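You operate a simulated robot arm through the tools that you are given. There is no shell and no other tool. Be economical: measure what you need, move in short steps, check, and stop when the job is done.

You run a simulated two-armed robot. Do the job below in one go: nothing can be reset, and whatever is moved stays where it is left.

Task
Try both plug gauges in bush 2: cream tray if good, blue if tight, black if worn.
Fine: each gauge goes back on its stand.
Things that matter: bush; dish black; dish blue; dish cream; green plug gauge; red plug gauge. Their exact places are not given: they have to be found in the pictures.

It is judged by the outcome, as a careful person would: the job done as asked, and still so three seconds after it is handed in. It fails if anything else is knocked over, pushed out of place, dropped, spilled or broken.

Robot
Two 7-joint arms with fingered hands on one trunk, on a base that drives. Base frame: it is fixed to the floor where the robot stands at the start and does not move with it; the origin is under the middle of the robot, x ahead of it, y to its left, z up; the surface under the hand at the start is at about z = 880. Lengths are in mm, angles in rad, forces in N, time in s.
The left shoulder is at the start at [70, 172, 1277], the right one opposite. Places, roughly: dish black [900, -400, 900]; dish blue [900, -300, 900]; dish cream [900, -200, 900]. Payload 5 kg a hand.
Tool frame (each hand has its own): the origin (TCP) lies between the finger pads and is the grasp point; the fingertips stand 43 mm ahead of it; z points along the fingers, y is the line along which they close. Largest opening 144 mm; the body of the gripper starts 50 mm behind the TCP. The gripper is a hand of 5 fingers: y runs from the thumb to the fingers, the wrist lies at [-21, -124, -221] in the tool frame.
Orientation is that of the tool frame in the base frame, as a unit quaternion [w, x, y, z]. With the fingers straight down and the wrist toward the robot, the tool's x, y and z point along [0, 1, 0], [1, 0, 0] and [0, 0, -1] of the base frame.

Tools
- The arms move only by the tool send_rows. It takes "left_series", "right_series" or both (then of equal length, played together; a hand with none holds still); each is a list that holds one entry, the list of rows, each a list of 6 numbers: the shift along the tool's x, y, z in mm, then the turn, a rotation vector about the tool's x, y, z in rad. In form: [[[dx, dy, dz, wx, wy, wz], ...]]. A call has 1 to 12 rows; each row is the pose to reach, as a shift and turn from the pose commanded when the call began, along the tool's axes at that moment. A row lasts 0.2 s, in which the tool goes at most 50 mm and 0.15 rad; a call with a longer step from one row to the next is refused whole. Where a pose cannot be reached the arm comes as near as it can. A force on the tool above 50 N (or 10 N above the force at the start of the call, whichever is more), or a blocked arm, ends the call early, and 0.2 s more pass. In this call time passes only in rows, and 0.2 s behind the last. The reply holds the time, the measured pose of the TCP, the force on the tool along the base axes, the opening and the grip force, in the units named above and with some noise, with the torque about the TCP (base axes, N m) and any sound that the robot's microphone picked up, and new pictures: "show" is both (left out), scene, wrist or none (wrist: the cameras of the hands that moved).
- Cameras (640 x 400 px; columns grow to the right, rows downward): "scene" is now at [138.3, -16.5, 1520.4]; the picture's right is [-0.17, -0.99, 0.00], its down [-0.50, 0.08, -0.86] and it looks along [0.85, -0.15, -0.50] (base axes); focal length 282 px, centre (320, 200). "left" rides on the left gripper at [-86, -108, -168] in its tool frame; the picture's right is [-0.80, -0.28, 0.53], its down [0.54, -0.73, 0.42] and it looks along [0.27, 0.63, 0.73] (tool axes); focal length 275 px, centre (320, 200). "right" rides on the right gripper at [86, -108, -168] in its tool frame; the picture's right is [-0.80, 0.28, -0.53], its down [-0.54, -0.73, 0.42] and it looks along [-0.27, 0.63, 0.73] (tool axes); focal length 275 px, centre (320, 200).
- slide_trunk(by): slides the trunk up (or, below 0, down) by that many mm; the arms and the scene camera ride with it, the base frame stays. It gives what a move gives, with no picture.
- steer(legs): drives the robot by 1 to 6 legs, each [ahead, left, turn to the left] in mm, mm and rad, along the robot's own axes; the way and the turn of a leg run together, so that a leg with both is an arc; at most 1500 mm and 3.142 rad a leg. The arms and the cameras ride along, it lands a little off, and it stops where it bumps. It gives what a move gives, and a new picture of the scene camera.
- finger_targets(index, middle, ring, little, thumb_bend, thumb_turn, hand): sets how far each is bent, from 0 (flat) to 1 (curled in); at 0.3 the hand is open as for a grip, at 0.7 the pads meet at the TCP. One left out holds its place. A second passes; each finger stops where it meets its share of the squeeze, and holds until it gets a number again. It is the only way to open and close the hand. It gives what a move gives, with no picture; readings hold the bend of each and the force on index, middle, ring, little, thumb and palm. thumb_turn goes from beside the hand (0) to across from the fingers (1), as for a grip.
- pan_tilt(pan, tilt): turns the head with the scene camera to pan (to the left, within 1.501 rad either way) and tilt (down, from -0.506 to 1.204), counted from straight ahead of the robot. It gives what a move gives, and a new picture of the scene camera.
- locate(camera, pixels): for up to 12 pixels [column, row] of the newest picture of that camera ("zoom" is the newest enlarged one), the place [x, y, z] in the base frame of the surface seen there, good to about 2 mm. It takes no simulated time.
- close_up(camera, box): a new picture of the part [left, top, right, bottom] of that camera's present view, enlarged. It takes no simulated time.
- hand_in(): hands the job in; it is judged then, once.

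Work in short steps. Measure before you move; look again where a grasp or a placing could have gone wrong, and mend it. You have 80 turns and 260 pictures in all, those below and enlarged ones among them. Open the grippers and draw the arms clear of the work before you hand the job in, unless the task says otherwise; then end with one line.

The tools are called after "Emit:" by a JSON object that holds its "method" and its "body". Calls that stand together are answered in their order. send_rows: Moves the arms, as the interface text tells. Its arguments: {"type":"object","properties":{"left_series":{"type":"array","items":{"type":"array","items":{"type":"array","items":{"type":"number"}}}},"right_series":{"type":"array","items":{"type":"array","items":{"type":"array","items":{"type":"number"}}}},"show":{"type":"string","enum":["both","scene","wrist","none"]}},"required":[]} The other tools are called the same way: slide_trunk (by) slides the trunk up or down; finger_targets (index, middle, ring, little, thumb_bend, thumb_turn, hand) moves the fingers one by one; steer (legs) drives the base; pan_tilt (pan, tilt) turns the head that bears the scene camera; locate (camera, pixels) gives the place of the surface under pixels of a picture; close_up (camera, box) takes an enlarged picture of a part of a camera's view; hand_in () hands the job in.

At the start:

```text
clock: 0.0
left_tool_pos: [783.0, 285.8, 1163.6]
left_tcp_rot: [0.001, 0.707, 0.707, 0.0]
left_ft_force: [1.0, -0.5, -0.6]
left_ft_torque: [0.06, 0.01, -0.03]
left_finger_gap: 143.6
left_grasp_force: 0.0
left_shape: jaw
left_bend: [0.3, 0.3, 0.3, 0.3, 0.3, 0.98]
left_finger forces: [0.0, 0.0, 0.0, 0.1, 0.0, 0.0]
right_tool_pos: [705.9, -395.5, 1249.4]
right_tcp_rot: [0.0, 0.707, 0.708, 0.0]
right_ft_force: [0.5, 0.6, 0.3]
right_ft_torque: [0.01, -0.03, 0.0]
right_finger_gap: 143.6
right_grasp_force: 0.1
right_shape: jaw
right_bend: [0.3, 0.3, 0.3, 0.3, 0.3, 0.98]
right_finger forces: [0.1, 0.0, 0.0, 0.1, 0.0, 0.0]
trunk travel left (down, up): [-375.0, 565.0]
robot x, y, heading: [-1.1, 3.2, 0.0]
head pan, tilt: [-0.169, 0.525]
```

scene: 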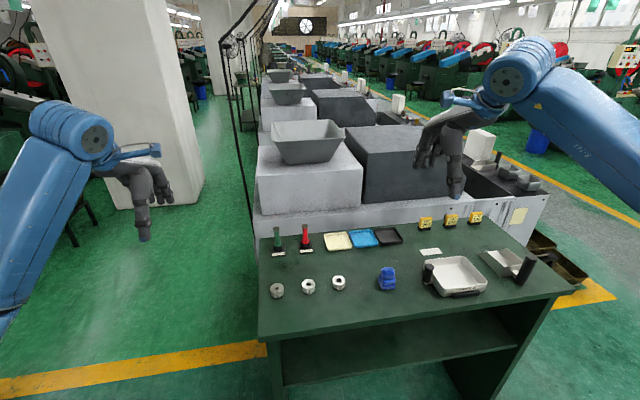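
right: 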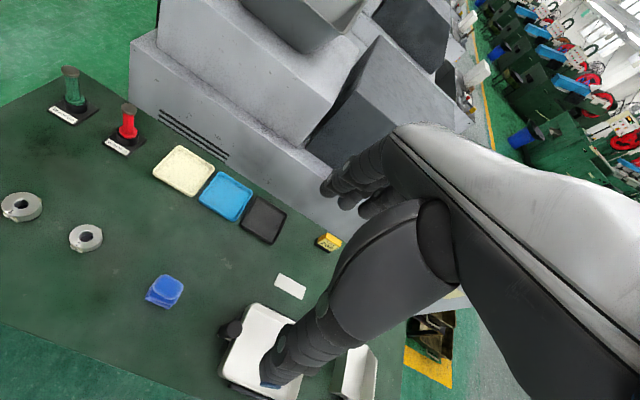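
left: 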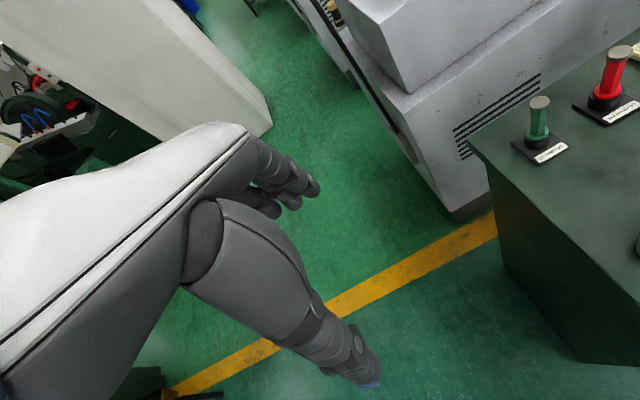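

The scene shows two gauges on stands near (278,240) and (305,238), three bushes at (277,290), (308,286), (338,283), and dishes. I'll take enlarged views to read labels.

Emit:
{"method": "close_up", "body": {"camera": "scene", "box": [255, 215, 415, 315]}}

Emit:
{"method": "close_up", "body": {"camera": "right", "box": [0, 50, 320, 250]}}

Emit:
{"method": "close_up", "body": {"camera": "scene", "box": [380, 200, 540, 300]}}

Emit:
{"method": "locate", "body": {"camera": "scene", "pixels": [[277, 290], [308, 286], [338, 283], [277, 231], [304, 227], [338, 241], [362, 238], [388, 236], [300, 320], [388, 275], [278, 250], [306, 247]]}}

```text
4.00 times, centred on (335, 265) of scene
```

zoom: 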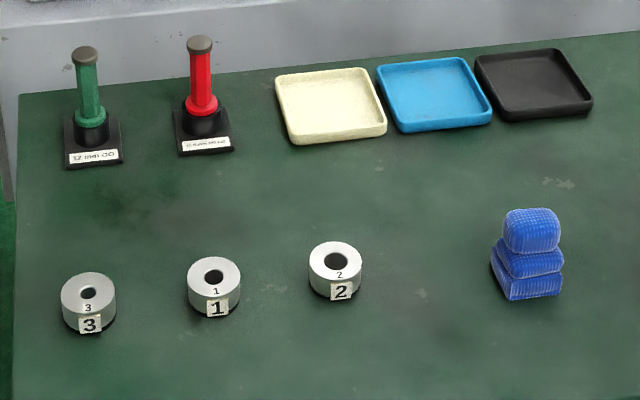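

```text
2.00 times, centred on (160, 150) of right
```

zoom: 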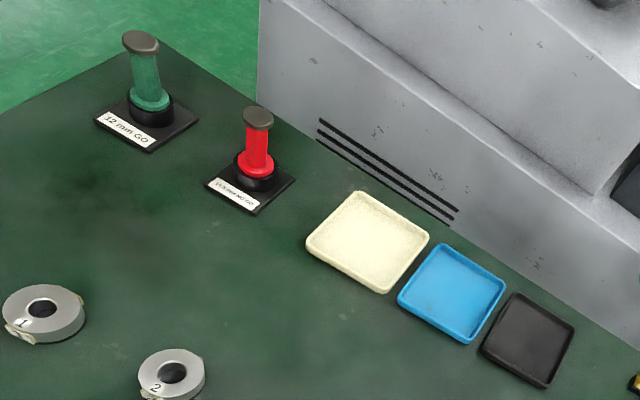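

```text
4.00 times, centred on (460, 250) of scene
```

zoom: 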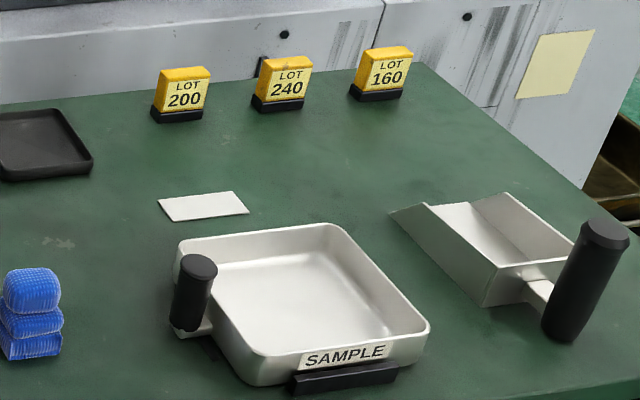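

```text
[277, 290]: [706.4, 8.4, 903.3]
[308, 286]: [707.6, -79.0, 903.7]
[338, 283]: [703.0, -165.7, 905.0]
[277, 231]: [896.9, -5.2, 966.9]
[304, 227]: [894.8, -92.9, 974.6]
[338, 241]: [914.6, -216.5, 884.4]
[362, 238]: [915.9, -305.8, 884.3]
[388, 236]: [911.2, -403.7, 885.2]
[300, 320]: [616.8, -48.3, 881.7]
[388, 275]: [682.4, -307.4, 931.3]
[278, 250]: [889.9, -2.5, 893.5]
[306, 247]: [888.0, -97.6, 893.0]
```

The labels read: green 12 mm GO, red NO GO, and bush 2 at about (338,283). I'll zoom in tighter to measure the gauges, the bush and the machine behind.

Emit:
{"method": "close_up", "body": {"camera": "scene", "box": [264, 215, 328, 255]}}

Emit:
{"method": "locate", "body": {"camera": "zoom", "pixels": [[138, 113], [138, 180], [138, 260], [138, 300], [138, 350], [408, 88], [408, 160], [408, 210], [408, 270], [408, 320], [260, 120], [320, 60]]}}

Emit:
{"method": "close_up", "body": {"camera": "scene", "box": [314, 263, 362, 293]}}

```text
10.00 times, centred on (296, 235) of scene
```

zoom: 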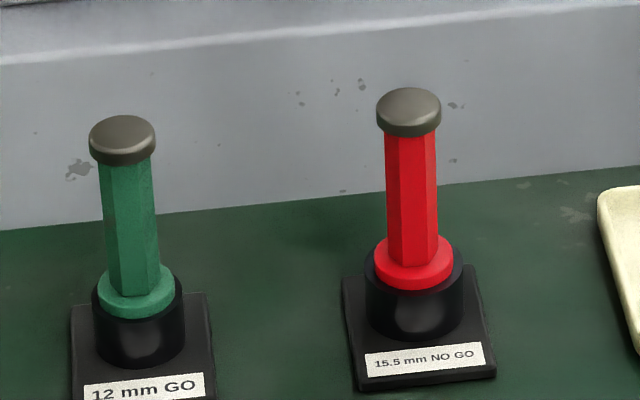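

```text
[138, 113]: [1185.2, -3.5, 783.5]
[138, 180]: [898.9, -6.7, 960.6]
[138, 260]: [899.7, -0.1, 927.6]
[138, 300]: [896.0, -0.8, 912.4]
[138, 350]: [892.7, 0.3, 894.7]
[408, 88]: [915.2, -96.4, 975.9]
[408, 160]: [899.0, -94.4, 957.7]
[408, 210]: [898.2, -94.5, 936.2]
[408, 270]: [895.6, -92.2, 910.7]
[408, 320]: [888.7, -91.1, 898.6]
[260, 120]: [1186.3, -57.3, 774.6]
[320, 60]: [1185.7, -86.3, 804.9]
```

```text
13.33 times, centred on (338, 278) of scene
```

zoom: 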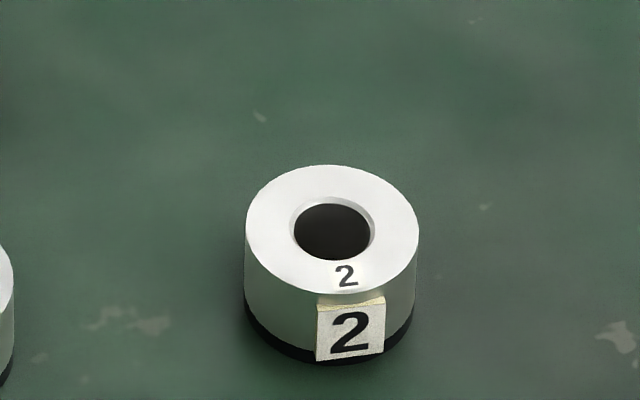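

Machine face is at x≈1185, well behind the table. Now measure bush 2's rim and bore.

Emit:
{"method": "locate", "body": {"camera": "zoom", "pixels": [[332, 176], [332, 285], [255, 232], [410, 232], [297, 232], [369, 232], [332, 210], [332, 250], [270, 330], [500, 300], [400, 330]]}}

Emit:
{"method": "pan_tilt", "body": {"pan": -0.15, "tilt": 0.85}}

```text
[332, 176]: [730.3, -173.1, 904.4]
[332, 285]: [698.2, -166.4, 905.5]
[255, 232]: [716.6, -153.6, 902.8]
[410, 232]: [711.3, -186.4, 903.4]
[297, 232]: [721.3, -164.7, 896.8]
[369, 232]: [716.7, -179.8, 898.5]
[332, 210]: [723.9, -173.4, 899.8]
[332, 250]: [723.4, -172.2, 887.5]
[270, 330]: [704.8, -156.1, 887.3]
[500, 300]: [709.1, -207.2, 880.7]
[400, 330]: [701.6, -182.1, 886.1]
```

```text
clock: 0.8
left_tool_pos: [782.4, 283.7, 1162.8]
left_tcp_rot: [0.001, 0.707, 0.707, -0.001]
left_ft_force: [0.4, 0.1, 0.2]
left_ft_torque: [0.02, 0.02, 0.01]
left_finger_gap: 143.7
left_grasp_force: 0.0
left_shape: jaw
left_bend: [0.3, 0.3, 0.3, 0.3, 0.3, 0.98]
left_finger forces: [0.0, 0.0, 0.0, 0.0, 0.1, 0.0]
right_tool_pos: [706.8, -395.5, 1249.5]
right_tcp_rot: [0.0, 0.707, 0.707, 0.0]
right_ft_force: [0.2, -0.5, 0.1]
right_ft_torque: [0.0, 0.04, 0.05]
right_finger_gap: 143.6
right_grasp_force: 0.1
right_shape: jaw
right_bend: [0.3, 0.3, 0.3, 0.3, 0.3, 0.98]
right_finger forces: [0.0, 0.2, 0.0, 0.0, 0.1, 0.1]
trunk travel left (down, up): [-375.0, 565.0]
robot x, y, heading: [-2.2, 1.7, -0.002]
head pan, tilt: [-0.15, 0.85]
```

scene: 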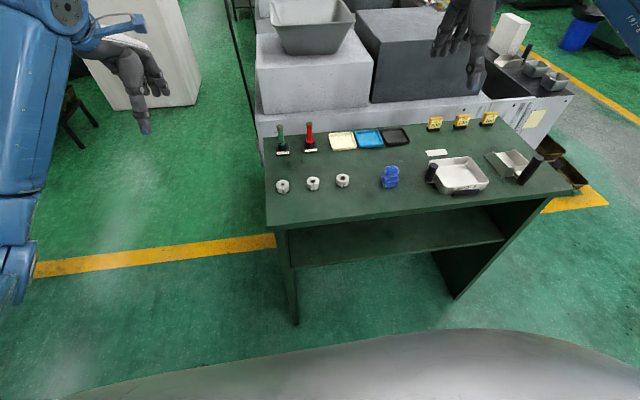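

Bush 2 is centred at about (714,-170), with its top at z≈904. The green handle is near (905,-3) and the red near (906,-94). I'll bring the right hand over the green gauge, staying high.

Emit:
{"method": "send_rows", "body": {"right_series": [[[39, 20, 15, 0, 0, 0], [78, 40, 30, 0, 0, 0], [118, 60, 45, 0, 0, 0], [157, 80, 60, 0, 0, 0], [196, 100, 75, 0, 0, 0], [235, 120, 90, 0, 0, 0], [274, 140, 105, 0, 0, 0], [314, 159, 120, 0, 0, 0], [353, 179, 135, 0, 0, 0], [392, 199, 149, 0, 0, 0]]], "show": "both"}}

```text
clock: 3.0
left_tool_pos: [783.3, 287.1, 1161.7]
left_tcp_rot: [0.0, 0.707, 0.707, -0.001]
left_ft_force: [0.5, 1.1, -1.5]
left_ft_torque: [-0.06, -0.01, -0.01]
left_finger_gap: 143.3
left_grasp_force: 0.1
left_shape: jaw
left_bend: [0.3, 0.3, 0.3, 0.3, 0.3, 0.98]
left_finger forces: [0.0, 0.0, 0.1, 0.0, 0.0, 0.0]
right_tool_pos: [905.0, -3.9, 1099.8]
right_tcp_rot: [0.0, 0.708, 0.706, 0.0]
right_ft_force: [-0.7, 0.0, 0.5]
right_ft_torque: [0.01, 0.05, 0.02]
right_finger_gap: 144.0
right_grasp_force: 0.1
right_shape: jaw
right_bend: [0.3, 0.3, 0.3, 0.3, 0.3, 0.98]
right_finger forces: [0.0, 0.1, 0.0, 0.0, 0.0, 0.1]
trunk travel left (down, up): [-375.0, 565.0]
robot x, y, heading: [-1.5, 1.8, -0.002]
head pan, tilt: [-0.15, 0.85]
```

scene: 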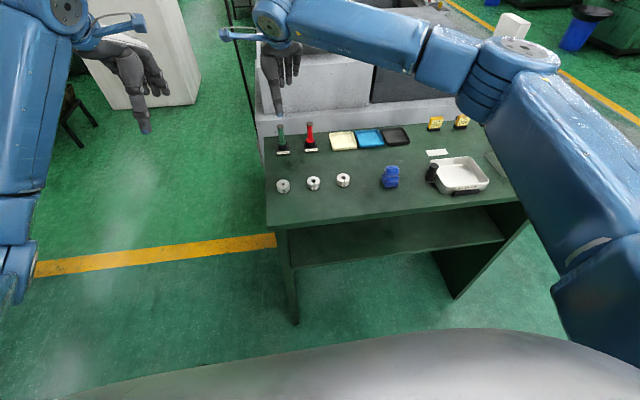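
right: 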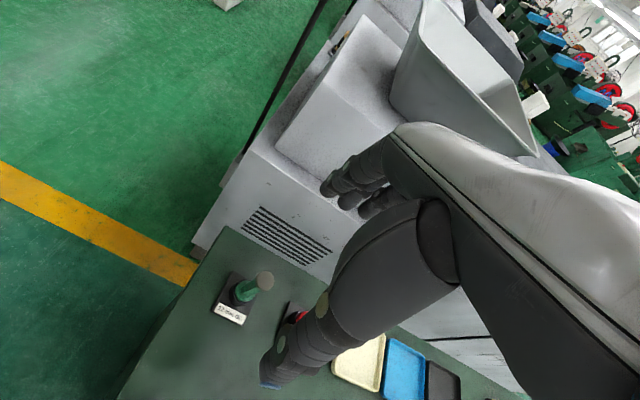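

The gauge's cap is at about (264,281) in the right picture. I'll zoom in on it and measure its offset from the tool.

Emit:
{"method": "close_up", "body": {"camera": "right", "box": [200, 255, 296, 315]}}

Emit:
{"method": "locate", "body": {"camera": "right", "pixels": [[264, 279], [261, 275], [267, 284], [247, 290], [244, 297], [228, 312]]}}

Emit:
{"method": "close_up", "body": {"camera": "scene", "box": [230, 40, 358, 120]}}

```text
6.67 times, centred on (248, 285) of right
```

zoom: 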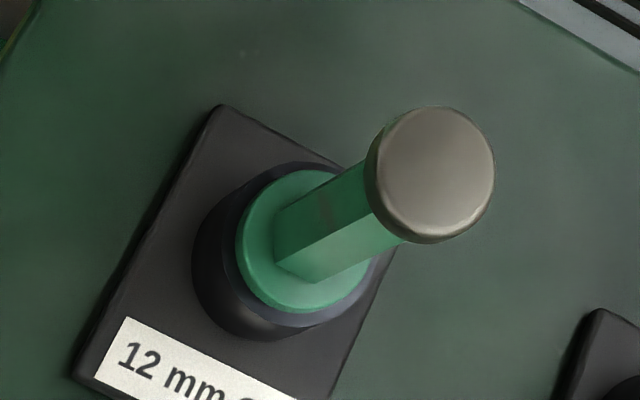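

```text
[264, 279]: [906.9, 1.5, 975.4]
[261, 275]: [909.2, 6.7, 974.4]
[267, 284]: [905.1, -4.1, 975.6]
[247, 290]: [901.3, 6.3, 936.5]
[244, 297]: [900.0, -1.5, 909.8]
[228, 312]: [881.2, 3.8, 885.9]
```

```text
5.00 times, centred on (294, 80) of scene
```

zoom: 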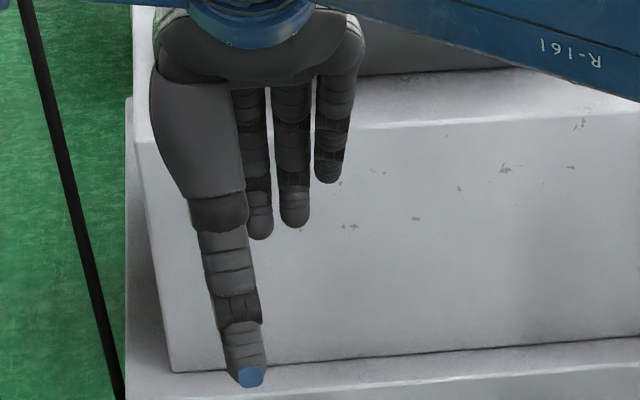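

Cap centre is about (907,1,975). I'll locate where the thumb and fingers actually are.

Emit:
{"method": "locate", "body": {"camera": "zoom", "pixels": [[249, 360], [238, 300], [220, 240], [261, 225], [294, 210], [328, 170], [250, 120]]}}

Emit:
{"method": "close_up", "body": {"camera": "right", "box": [240, 120, 480, 400]}}

```text
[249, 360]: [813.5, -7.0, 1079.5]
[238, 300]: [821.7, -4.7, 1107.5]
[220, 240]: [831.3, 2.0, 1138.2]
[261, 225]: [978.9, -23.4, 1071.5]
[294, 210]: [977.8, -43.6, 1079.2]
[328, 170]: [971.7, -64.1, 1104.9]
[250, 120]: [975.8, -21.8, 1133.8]
```

```text
1.43 times, centred on (360, 260) of right
```

zoom: 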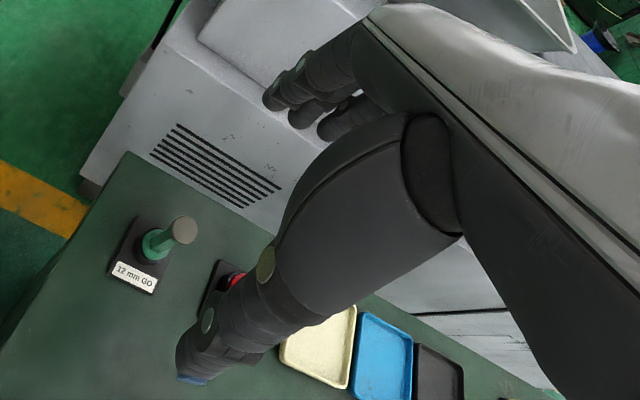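

The index finger is at y≈-2 and the middle at -23, with the thumb opposite the index. I'll descend so the gauge sits between index and middle (TCP about 7 mm to its left), ending at TCP z≈948.

Emit:
{"method": "send_rows", "body": {"right_series": [[[10, 1, 30, 0, 0, 0], [10, 1, 60, 0, 0, 0], [10, 1, 90, 0, 0, 0], [10, 1, 120, 0, 0, 0], [10, 1, 140, 0, 0, 0], [10, 1, 152, 0, 0, 0]]], "show": "both"}}

Emit:
{"method": "close_up", "body": {"camera": "scene", "box": [230, 90, 358, 170]}}

```text
clock: 4.4
left_tool_pos: [783.4, 285.1, 1163.5]
left_tcp_rot: [0.0, 0.707, 0.708, 0.0]
left_ft_force: [0.3, 0.2, 0.7]
left_ft_torque: [-0.01, 0.04, -0.01]
left_finger_gap: 143.9
left_grasp_force: 0.2
left_shape: jaw
left_bend: [0.3, 0.3, 0.3, 0.3, 0.3, 0.98]
left_finger forces: [0.1, 0.1, 0.1, 0.0, 0.0, 0.1]
right_tool_pos: [907.3, 5.2, 947.6]
right_tcp_rot: [0.0, 0.707, 0.707, 0.0]
right_ft_force: [0.6, 0.2, -0.3]
right_ft_torque: [0.01, 0.02, 0.0]
right_finger_gap: 144.2
right_grasp_force: 0.1
right_shape: jaw
right_bend: [0.3, 0.3, 0.3, 0.3, 0.3, 0.98]
right_finger forces: [0.1, 0.0, 0.0, 0.0, 0.1, 0.1]
trunk travel left (down, up): [-375.0, 565.0]
robot x, y, heading: [0.5, 1.5, -0.006]
head pan, tilt: [-0.15, 0.85]
```

scene: 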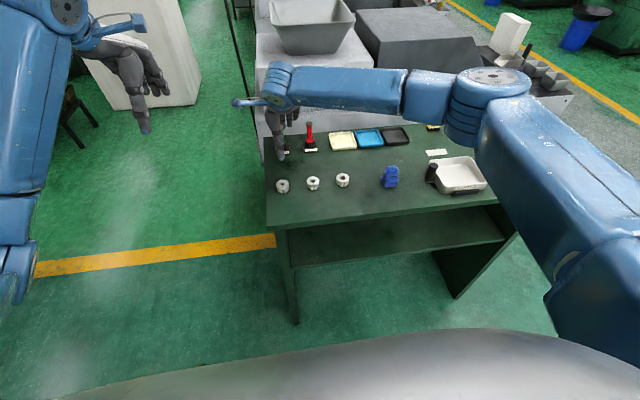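
right: 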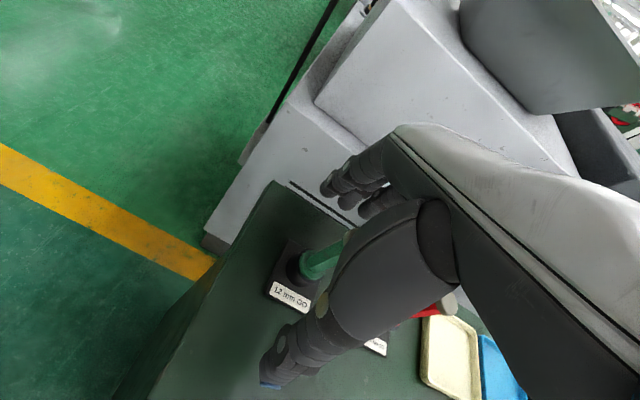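

```text
5.00 times, centred on (294, 130) of scene
```

zoom: 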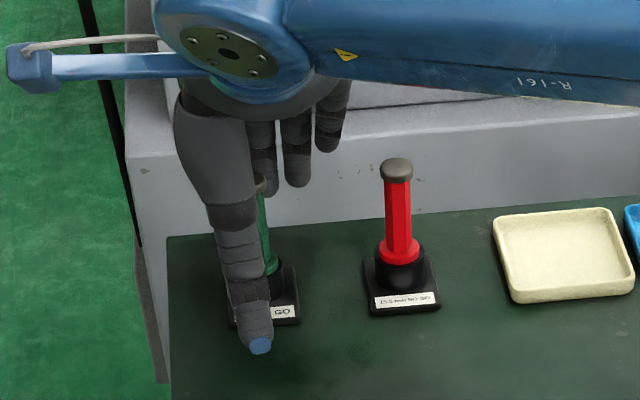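

The hand straddles the green gauge with free space on both sides. I'll close thumb, index and middle to grip it.

Emit:
{"method": "finger_targets", "body": {"hand": "right", "index": 0.75, "middle": 0.75, "thumb_bend": 0.75}}

Emit:
{"method": "close_up", "body": {"camera": "scene", "box": [230, 90, 358, 170]}}

Emit:
{"method": "close_up", "body": {"camera": "right", "box": [240, 120, 480, 400]}}

```text
clock: 5.4
left_tool_pos: [782.5, 284.9, 1163.8]
left_tcp_rot: [-0.001, 0.707, 0.707, 0.0]
left_ft_force: [0.7, 0.3, 0.7]
left_ft_torque: [0.0, 0.01, -0.01]
left_finger_gap: 143.5
left_grasp_force: 0.3
left_shape: jaw
left_bend: [0.3, 0.3, 0.3, 0.3, 0.3, 0.98]
left_finger forces: [0.0, 0.1, 0.0, 0.0, 0.0, 0.0]
right_tool_pos: [906.6, 5.9, 948.6]
right_tcp_rot: [0.0, 0.707, 0.707, 0.001]
right_ft_force: [11.6, 0.4, 7.4]
right_ft_torque: [-0.16, -0.57, 0.15]
right_finger_gap: 11.2
right_grasp_force: 19.1
right_shape: fingers
right_bend: [0.71, 0.65, 0.3, 0.3, 0.71, 0.97]
right_finger forces: [8.7, 19.5, 0.0, 0.1, 9.9, 0.0]
trunk travel left (down, up): [-375.0, 565.0]
robot x, y, heading: [1.8, 2.4, 0.001]
head pan, tilt: [-0.15, 0.85]
```

```text
5.00 times, centred on (294, 130) of scene
```

zoom: 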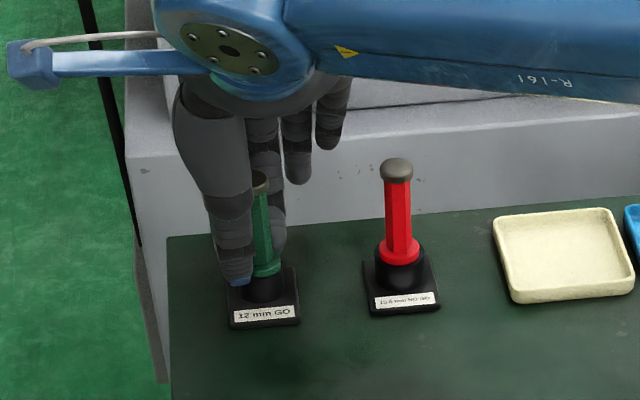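

```text
1.43 times, centred on (360, 260) of right
```

zoom: 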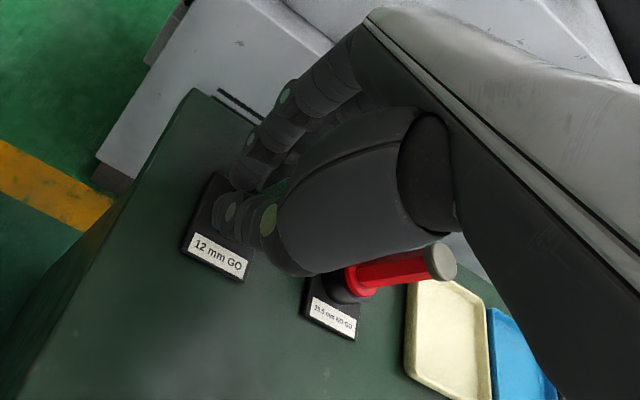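

The thumb and index closed to the left of the handle, with only the middle finger touching it, so this isn't a grip. I'll open again and locate the thumb tip's lateral position.

Emit:
{"method": "locate", "body": {"camera": "scene", "pixels": [[277, 145], [276, 140], [282, 138], [281, 128], [286, 138]]}}

Emit:
{"method": "finger_targets", "body": {"hand": "right", "index": 0.45, "middle": 0.45, "thumb_bend": 0.45}}

Emit:
{"method": "close_up", "body": {"camera": "scene", "box": [246, 110, 326, 160]}}

```text
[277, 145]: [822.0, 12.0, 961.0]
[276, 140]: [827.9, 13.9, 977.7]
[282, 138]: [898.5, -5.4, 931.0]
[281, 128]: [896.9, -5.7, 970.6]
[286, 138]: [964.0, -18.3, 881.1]
```

```text
clock: 6.4
left_tool_pos: [782.7, 284.3, 1162.9]
left_tcp_rot: [-0.001, 0.707, 0.707, 0.0]
left_ft_force: [-0.9, 0.3, -0.5]
left_ft_torque: [0.0, 0.0, -0.03]
left_finger_gap: 143.7
left_grasp_force: 0.1
left_shape: jaw
left_bend: [0.3, 0.3, 0.3, 0.3, 0.3, 0.98]
left_finger forces: [0.0, 0.0, 0.1, 0.0, 0.0, 0.1]
right_tool_pos: [906.7, 5.0, 947.1]
right_tcp_rot: [0.0, 0.707, 0.707, 0.0]
right_ft_force: [-0.3, 0.3, 0.2]
right_ft_torque: [-0.01, -0.04, -0.01]
right_finger_gap: 96.0
right_grasp_force: 0.1
right_shape: fingers
right_bend: [0.45, 0.45, 0.3, 0.3, 0.45, 0.97]
right_finger forces: [0.0, 0.1, 0.0, 0.0, 0.0, 0.0]
trunk travel left (down, up): [-375.0, 565.0]
robot x, y, heading: [0.5, -1.0, 0.001]
head pan, tilt: [-0.15, 0.85]
```

```text
8.00 times, centred on (286, 135) of scene
```

zoom: 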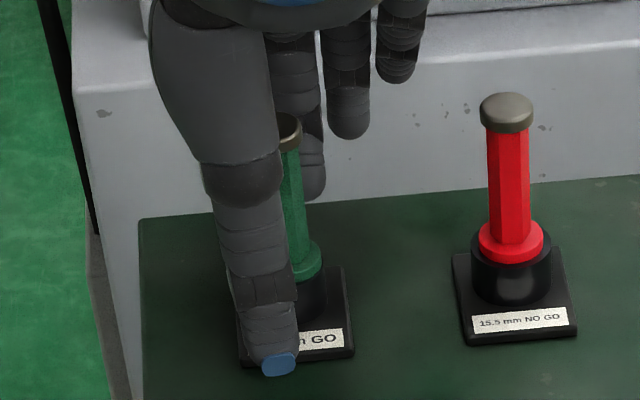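

The gauge still stands upright; the handle sits about 12–15 mm right of the thumb's centreline. I'll shift the hand 11 mm to the right and look again.

Emit:
{"method": "send_rows", "body": {"right_series": [[[-6, 0, 0, 0, 0, 0], [-11, 0, 0, 0, 0, 0]]], "show": "none"}}

Emit:
{"method": "finger_targets", "body": {"hand": "right", "index": 0.6, "middle": 0.5, "thumb_bend": 0.6}}

Emit:
{"method": "close_up", "body": {"camera": "scene", "box": [246, 110, 326, 160]}}

Emit:
{"method": "close_up", "body": {"camera": "right", "box": [250, 160, 410, 320]}}

```text
clock: 7.0
left_tool_pos: [782.8, 284.6, 1163.6]
left_tcp_rot: [-0.001, 0.707, 0.707, 0.0]
left_ft_force: [0.2, -0.2, 0.8]
left_ft_torque: [0.02, 0.0, -0.04]
left_finger_gap: 143.6
left_grasp_force: 0.0
left_shape: jaw
left_bend: [0.3, 0.3, 0.3, 0.3, 0.3, 0.98]
left_finger forces: [0.1, 0.0, 0.0, 0.1, 0.1, 0.1]
right_tool_pos: [905.3, -5.6, 948.9]
right_tcp_rot: [0.0, 0.707, 0.707, 0.0]
right_ft_force: [0.1, 0.3, -0.4]
right_ft_torque: [0.01, 0.02, -0.02]
right_finger_gap: 96.3
right_grasp_force: 0.1
right_shape: fingers
right_bend: [0.45, 0.45, 0.3, 0.3, 0.45, 0.97]
right_finger forces: [0.0, 0.0, 0.0, 0.1, 0.0, 0.0]
trunk travel left (down, up): [-375.0, 565.0]
robot x, y, heading: [0.2, 5.0, 0.003]
head pan, tilt: [-0.15, 0.85]
```

```text
clock: 8.0
left_tool_pos: [782.7, 284.1, 1163.3]
left_tcp_rot: [0.0, 0.708, 0.707, 0.001]
left_ft_force: [-0.1, 0.5, -0.2]
left_ft_torque: [0.01, 0.01, -0.02]
left_finger_gap: 143.8
left_grasp_force: 0.1
left_shape: jaw
left_bend: [0.3, 0.3, 0.3, 0.3, 0.3, 0.98]
left_finger forces: [0.1, 0.1, 0.0, 0.0, 0.0, 0.0]
right_tool_pos: [906.2, -5.4, 946.8]
right_tcp_rot: [0.0, 0.707, 0.707, -0.001]
right_ft_force: [0.0, 0.4, -1.0]
right_ft_torque: [-0.02, 0.0, -0.02]
right_finger_gap: 43.0
right_grasp_force: 0.1
right_shape: fingers
right_bend: [0.6, 0.5, 0.3, 0.3, 0.6, 0.97]
right_finger forces: [0.0, 0.0, 0.0, 0.1, 0.1, 0.0]
trunk travel left (down, up): [-375.0, 565.0]
robot x, y, heading: [1.5, 0.4, -0.001]
head pan, tilt: [-0.15, 0.85]
```

```text
8.00 times, centred on (286, 135) of scene
```

zoom: 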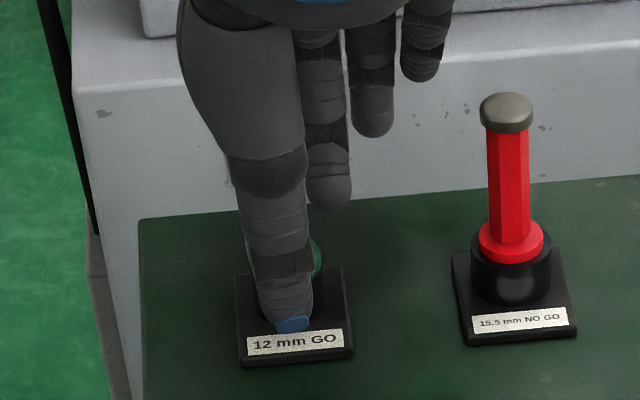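

```text
2.50 times, centred on (330, 240) of right
```

zoom: 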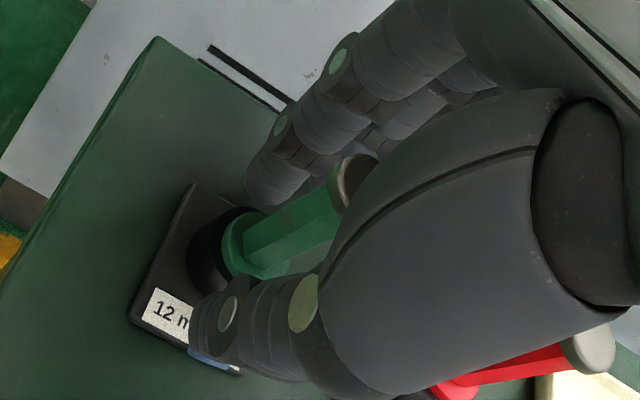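

Now the handle is between thumb and index; it's still about 6 mm right of the thumb centre. Shift 4 mm more and close.

Emit:
{"method": "send_rows", "body": {"right_series": [[[-4, 0, 0, 0, 0, 0]]], "show": "none"}}

Emit:
{"method": "finger_targets", "body": {"hand": "right", "index": 0.75, "middle": 0.5, "thumb_bend": 0.75}}

Emit:
{"method": "close_up", "body": {"camera": "scene", "box": [246, 110, 326, 160]}}

Emit:
{"method": "close_up", "body": {"camera": "right", "box": [250, 160, 410, 320]}}

```text
clock: 8.4
left_tool_pos: [782.2, 283.9, 1163.2]
left_tcp_rot: [0.0, 0.707, 0.707, 0.0]
left_ft_force: [0.1, 0.5, 0.7]
left_ft_torque: [0.0, 0.01, 0.02]
left_finger_gap: 143.7
left_grasp_force: 0.1
left_shape: jaw
left_bend: [0.3, 0.3, 0.3, 0.3, 0.3, 0.98]
left_finger forces: [0.1, 0.1, 0.1, 0.0, 0.0, 0.0]
right_tool_pos: [905.1, -8.1, 947.4]
right_tcp_rot: [0.0, 0.707, 0.707, 0.0]
right_ft_force: [-0.1, 0.1, 0.6]
right_ft_torque: [0.03, -0.02, -0.03]
right_finger_gap: 43.2
right_grasp_force: 0.2
right_shape: fingers
right_bend: [0.6, 0.5, 0.3, 0.3, 0.6, 0.97]
right_finger forces: [0.0, 0.0, 0.0, 0.0, 0.0, 0.1]
trunk travel left (down, up): [-375.0, 565.0]
robot x, y, heading: [0.8, 1.0, 0.003]
head pan, tilt: [-0.15, 0.85]
```

```text
clock: 9.4
left_tool_pos: [782.6, 284.8, 1162.5]
left_tcp_rot: [0.0, 0.707, 0.707, 0.0]
left_ft_force: [1.2, -0.1, 0.2]
left_ft_torque: [-0.01, -0.02, -0.02]
left_finger_gap: 143.5
left_grasp_force: 0.0
left_shape: jaw
left_bend: [0.3, 0.3, 0.3, 0.3, 0.3, 0.98]
left_finger forces: [0.0, 0.0, 0.1, 0.1, 0.0, 0.0]
right_tool_pos: [905.7, -9.8, 949.4]
right_tcp_rot: [0.0, 0.707, 0.707, -0.001]
right_ft_force: [-0.8, -0.6, 2.6]
right_ft_torque: [0.02, -0.07, 0.0]
right_finger_gap: 23.2
right_grasp_force: 10.9
right_shape: fingers
right_bend: [0.63, 0.5, 0.3, 0.3, 0.69, 0.97]
right_finger forces: [11.9, 0.1, 0.0, 0.0, 9.8, 0.0]
trunk travel left (down, up): [-375.0, 565.0]
robot x, y, heading: [3.3, 0.2, -0.004]
head pan, tilt: [-0.15, 0.85]
```

```text
8.00 times, centred on (286, 135) of scene
```

zoom: 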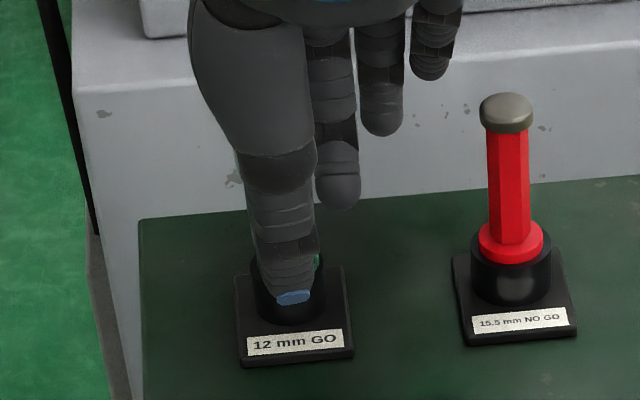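

```text
2.50 times, centred on (330, 240) of right
```

zoom: 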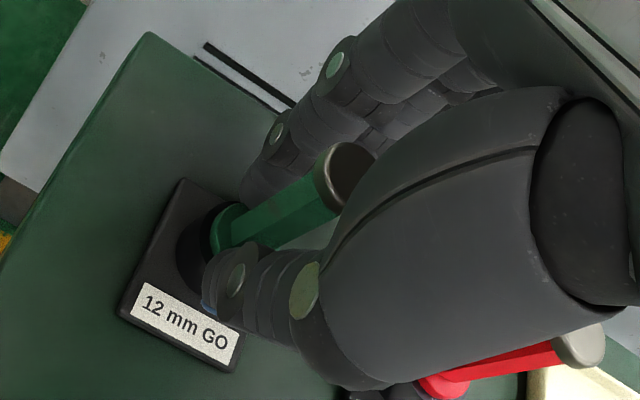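

Gripped: thumb and index both ~10 N, balanced, upright. Lift 80 mm.

Emit:
{"method": "send_rows", "body": {"right_series": [[[0, 0, -10, 0, 0, 0], [0, 0, -25, 0, 0, 0], [0, 0, -45, 0, 0, 0], [0, 0, -65, 0, 0, 0], [0, 0, -85, 0, 0, 0]]], "show": "both"}}

Emit:
{"method": "close_up", "body": {"camera": "scene", "box": [246, 85, 326, 160]}}

Emit:
{"method": "close_up", "body": {"camera": "right", "box": [250, 160, 410, 320]}}

```text
clock: 10.6
left_tool_pos: [781.8, 284.5, 1163.0]
left_tcp_rot: [0.0, 0.707, 0.707, 0.0]
left_ft_force: [0.0, -0.5, 0.2]
left_ft_torque: [0.01, -0.07, 0.0]
left_finger_gap: 143.4
left_grasp_force: 0.1
left_shape: jaw
left_bend: [0.3, 0.3, 0.3, 0.3, 0.3, 0.98]
left_finger forces: [0.0, 0.1, 0.0, 0.0, 0.0, 0.1]
right_tool_pos: [906.1, -7.5, 1033.2]
right_tcp_rot: [0.0, 0.707, 0.707, 0.0]
right_ft_force: [-0.8, 0.0, -0.9]
right_ft_torque: [-0.01, -0.04, 0.03]
right_finger_gap: 21.0
right_grasp_force: 8.5
right_shape: fingers
right_bend: [0.63, 0.5, 0.3, 0.3, 0.71, 0.97]
right_finger forces: [8.2, 0.1, 0.0, 0.0, 9.1, 0.0]
trunk travel left (down, up): [-375.0, 565.0]
robot x, y, heading: [-0.2, -2.9, -0.001]
head pan, tilt: [-0.15, 0.85]
```

scene: 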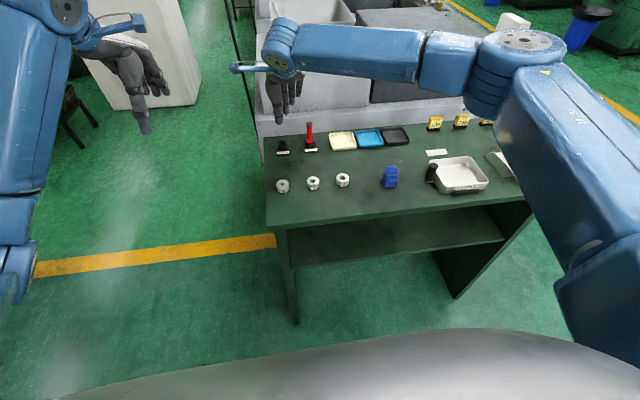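
right: 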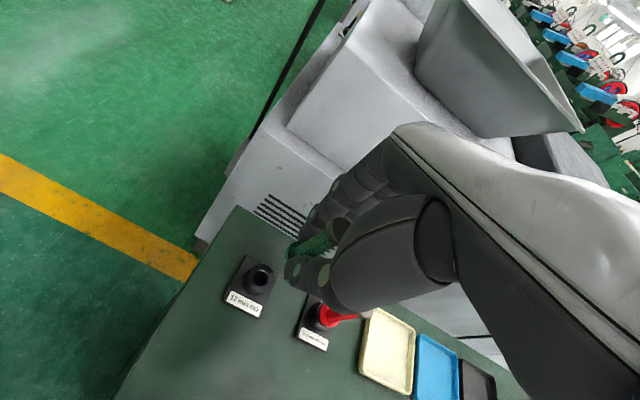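

```text
5.33 times, centred on (286, 122) of scene
```

zoom: 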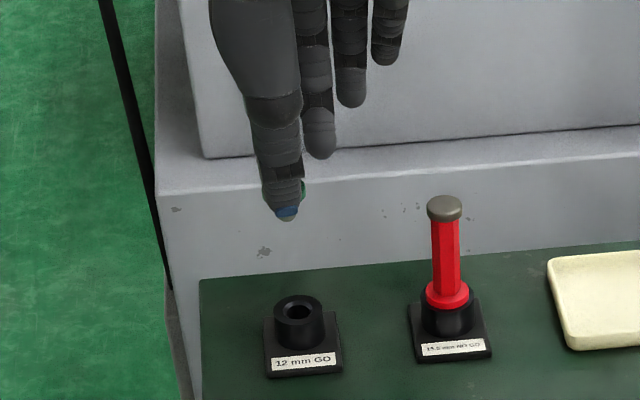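

```text
2.50 times, centred on (330, 240) of right
```

zoom: 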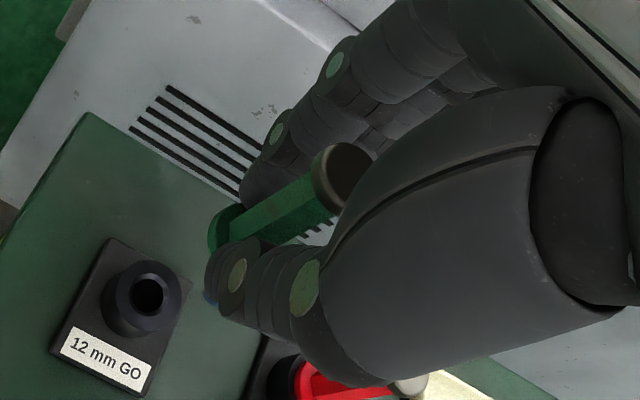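

Gauge is lifted clean. I'll measure the empty socket (the gauge's axis reference) and the bush again, from the same camera.

Emit:
{"method": "locate", "body": {"camera": "zoom", "pixels": [[128, 285], [170, 305], [140, 320], [160, 268], [150, 297], [112, 290], [185, 295]]}}

Emit:
{"method": "close_up", "body": {"camera": "scene", "box": [262, 125, 326, 165]}}

Emit:
{"method": "locate", "body": {"camera": "zoom", "pixels": [[200, 170], [200, 210], [178, 190], [225, 190], [200, 192], [170, 195], [235, 195]]}}

Emit:
{"method": "close_up", "body": {"camera": "scene", "box": [310, 160, 374, 200]}}

```text
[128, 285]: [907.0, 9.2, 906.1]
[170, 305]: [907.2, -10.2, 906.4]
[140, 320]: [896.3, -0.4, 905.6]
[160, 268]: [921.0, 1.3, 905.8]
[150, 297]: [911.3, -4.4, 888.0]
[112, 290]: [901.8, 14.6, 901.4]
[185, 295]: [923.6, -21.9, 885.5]
```

```text
10.00 times, centred on (294, 145) of scene
```

zoom: 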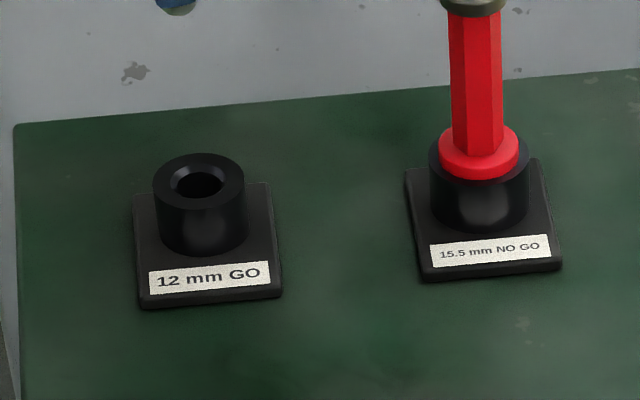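

```text
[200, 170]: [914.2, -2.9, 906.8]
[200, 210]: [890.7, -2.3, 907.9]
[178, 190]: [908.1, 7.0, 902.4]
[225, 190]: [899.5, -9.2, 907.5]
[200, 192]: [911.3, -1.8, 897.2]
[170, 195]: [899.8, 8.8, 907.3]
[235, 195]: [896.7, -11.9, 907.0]
```

```text
10.00 times, centred on (342, 180) of scene
```

zoom: 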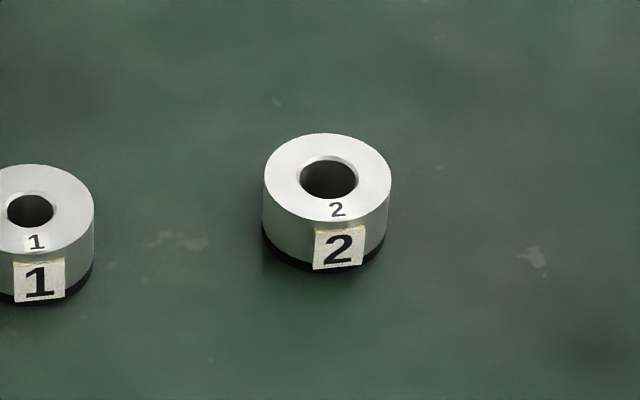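

Stand socket axis ≈ (906,-1), top z 906.5. So the gauge axis sits about 8 mm to base +y of the TCP. Now measure bush 2 in the same way.

Emit:
{"method": "locate", "body": {"camera": "zoom", "pixels": [[327, 137], [327, 219], [268, 176], [387, 176], [327, 157], [327, 199], [300, 177], [357, 177], [290, 150], [365, 205]]}}

```text
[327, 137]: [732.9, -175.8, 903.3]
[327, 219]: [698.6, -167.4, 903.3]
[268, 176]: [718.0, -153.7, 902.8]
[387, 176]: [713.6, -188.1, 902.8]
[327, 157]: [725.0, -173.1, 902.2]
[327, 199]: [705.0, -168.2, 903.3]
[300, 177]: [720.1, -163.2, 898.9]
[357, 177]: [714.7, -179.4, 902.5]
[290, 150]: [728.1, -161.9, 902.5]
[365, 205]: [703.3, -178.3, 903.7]
```

Bush 2 centre ≈ (715.7,-171), top 903. Carry the gauge over: shift x −190, y −170, raised a bit, then look from the side.

Emit:
{"method": "send_rows", "body": {"right_series": [[[0, 0, -20, 0, 0, 0], [-28, -32, -20, 0, 0, 0], [-56, -64, -20, 0, 0, 0], [-85, -95, -20, 0, 0, 0], [-113, -127, -20, 0, 0, 0], [-142, -159, -20, 0, 0, 0], [-160, -180, -15, 0, 0, 0], [-170, -190, 0, 0, 0, 0], [-170, -190, 20, 0, 0, 0]]], "show": "both"}}

Emit:
{"method": "close_up", "body": {"camera": "scene", "box": [298, 115, 394, 200]}}

Emit:
{"method": "close_up", "body": {"camera": "right", "box": [230, 180, 390, 340]}}

```text
clock: 12.6
left_tool_pos: [782.5, 284.2, 1163.3]
left_tcp_rot: [0.0, 0.707, 0.707, -0.001]
left_ft_force: [0.7, 0.1, -0.8]
left_ft_torque: [0.01, 0.01, 0.02]
left_finger_gap: 143.2
left_grasp_force: 0.0
left_shape: jaw
left_bend: [0.3, 0.3, 0.3, 0.3, 0.3, 0.98]
left_finger forces: [0.1, 0.0, 0.1, 0.0, 0.0, 0.1]
right_tool_pos: [712.7, -178.2, 1013.4]
right_tcp_rot: [-0.001, 0.707, 0.708, -0.001]
right_ft_force: [-0.6, 0.2, -0.1]
right_ft_torque: [-0.02, 0.02, -0.02]
right_finger_gap: 17.7
right_grasp_force: 9.8
right_shape: fingers
right_bend: [0.64, 0.5, 0.3, 0.3, 0.71, 0.97]
right_finger forces: [10.2, 0.0, 0.1, 0.0, 9.6, 0.1]
trunk travel left (down, up): [-375.0, 565.0]
robot x, y, heading: [1.9, 1.5, -0.002]
head pan, tilt: [-0.15, 0.85]
```

scene: 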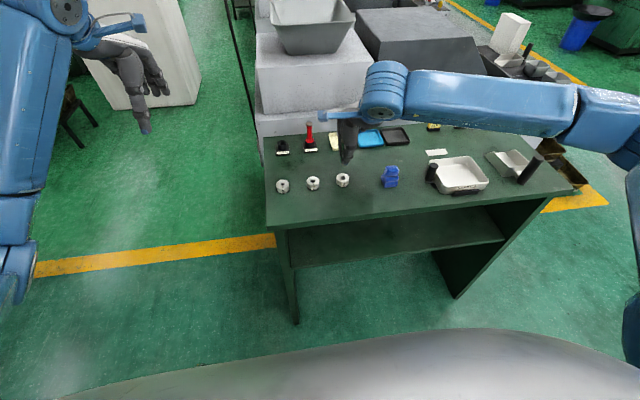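
right: 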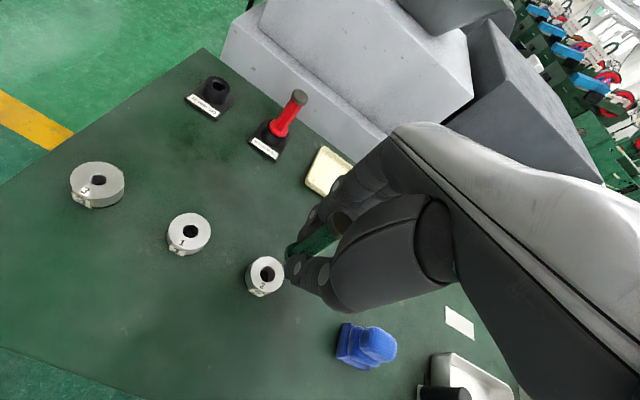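

```text
4.71 times, centred on (346, 158) of scene
```

zoom: 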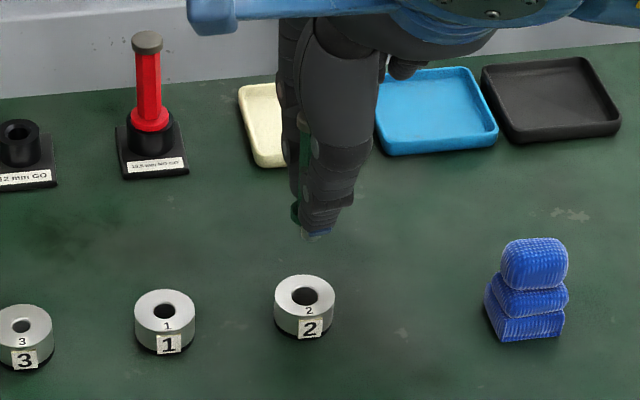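

```text
2.50 times, centred on (310, 260) of right
```

zoom: 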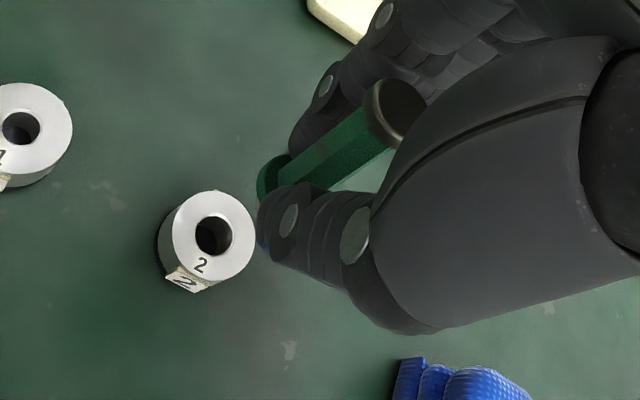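

The plug tip just peeks out under the thumb at (310,234). I'll check the gauge's tilt by locating points along its handle in the right camera.

Emit:
{"method": "close_up", "body": {"camera": "right", "box": [320, 200, 416, 272]}}

Emit:
{"method": "locate", "body": {"camera": "zoom", "pixels": [[165, 240], [200, 215], [240, 180], [290, 150], [335, 120], [120, 250], [120, 280], [395, 105], [420, 130], [380, 70]]}}

```text
5.56 times, centred on (368, 236) of right
```

zoom: 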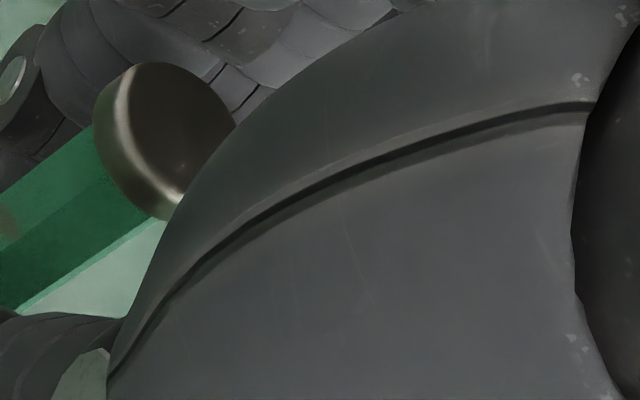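

```text
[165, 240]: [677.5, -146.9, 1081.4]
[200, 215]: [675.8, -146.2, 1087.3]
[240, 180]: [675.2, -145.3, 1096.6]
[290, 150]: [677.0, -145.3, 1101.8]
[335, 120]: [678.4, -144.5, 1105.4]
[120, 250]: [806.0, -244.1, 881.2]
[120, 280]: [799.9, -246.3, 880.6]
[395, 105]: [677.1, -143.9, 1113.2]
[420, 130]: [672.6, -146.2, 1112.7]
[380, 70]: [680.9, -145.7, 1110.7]
```

That box missed the lower handle; re-zoom on it.

Emit:
{"method": "close_up", "body": {"camera": "right", "box": [320, 205, 384, 265]}}

Emit:
{"method": "locate", "body": {"camera": "right", "pixels": [[336, 249], [340, 244], [348, 242], [356, 239], [365, 234], [372, 230], [376, 226], [318, 260], [390, 220], [386, 224], [394, 222]]}}

```text
6.67 times, centred on (352, 235) of right
```

zoom: 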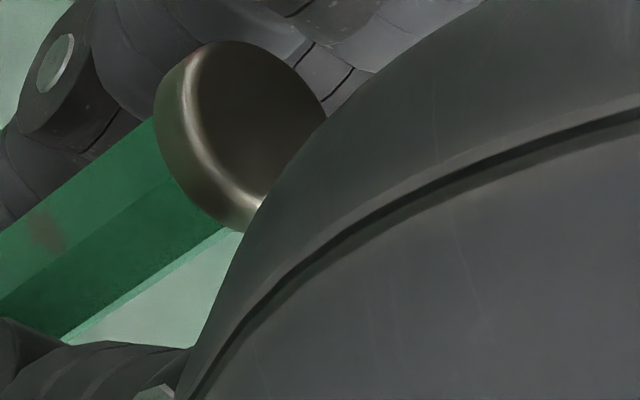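

```text
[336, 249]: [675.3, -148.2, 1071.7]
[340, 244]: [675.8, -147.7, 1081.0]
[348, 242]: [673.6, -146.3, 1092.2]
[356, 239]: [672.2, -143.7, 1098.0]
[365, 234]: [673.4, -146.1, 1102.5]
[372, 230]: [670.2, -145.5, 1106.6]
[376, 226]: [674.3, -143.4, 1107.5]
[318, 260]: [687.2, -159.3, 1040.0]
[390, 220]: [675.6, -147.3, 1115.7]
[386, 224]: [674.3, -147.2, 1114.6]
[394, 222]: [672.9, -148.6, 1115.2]
```

Correcting the pixel mapping: the handle runs from about (290,250) to (340,224) in the raw right picture.

Emit:
{"method": "locate", "body": {"camera": "zoom", "pixels": [[30, 270], [80, 240], [120, 215], [160, 190], [80, 195], [130, 155], [240, 120], [220, 70], [270, 170], [185, 120]]}}

Emit:
{"method": "close_up", "body": {"camera": "right", "box": [264, 215, 344, 265]}}

```text
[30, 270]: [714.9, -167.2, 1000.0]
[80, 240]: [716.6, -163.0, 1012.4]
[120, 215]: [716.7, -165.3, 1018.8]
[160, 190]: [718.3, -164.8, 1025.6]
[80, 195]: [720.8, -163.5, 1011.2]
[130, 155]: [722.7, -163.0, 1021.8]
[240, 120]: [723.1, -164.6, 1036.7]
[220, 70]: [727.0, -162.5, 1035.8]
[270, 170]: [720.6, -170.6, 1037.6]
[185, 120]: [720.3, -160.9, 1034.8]
```

```text
8.00 times, centred on (304, 240) of right
```

zoom: 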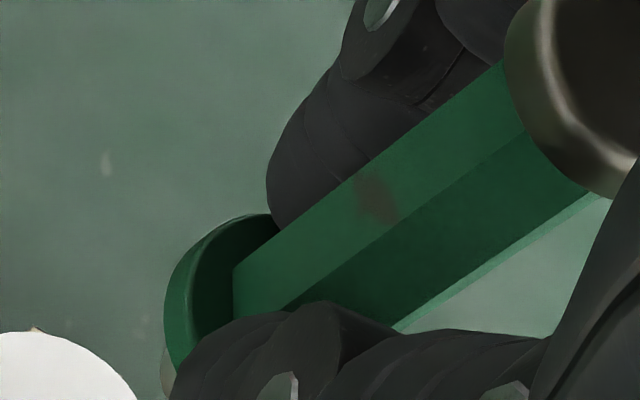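

The handle seems to lean slightly (top away from robot). Measure the flange and lower edge in this zoom.

Emit:
{"method": "locate", "body": {"camera": "zoom", "pixels": [[165, 365], [172, 300], [185, 340], [215, 280], [245, 222], [290, 300], [330, 268], [400, 220], [460, 170], [510, 135], [240, 270], [500, 65]]}}

```text
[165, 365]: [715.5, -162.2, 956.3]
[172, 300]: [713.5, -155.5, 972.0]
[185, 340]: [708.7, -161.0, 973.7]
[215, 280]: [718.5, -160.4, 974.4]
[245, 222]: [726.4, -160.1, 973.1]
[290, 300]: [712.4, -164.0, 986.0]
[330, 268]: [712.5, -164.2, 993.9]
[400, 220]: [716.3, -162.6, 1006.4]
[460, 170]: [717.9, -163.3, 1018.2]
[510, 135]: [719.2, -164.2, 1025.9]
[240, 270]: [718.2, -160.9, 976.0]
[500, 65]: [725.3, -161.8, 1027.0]
```

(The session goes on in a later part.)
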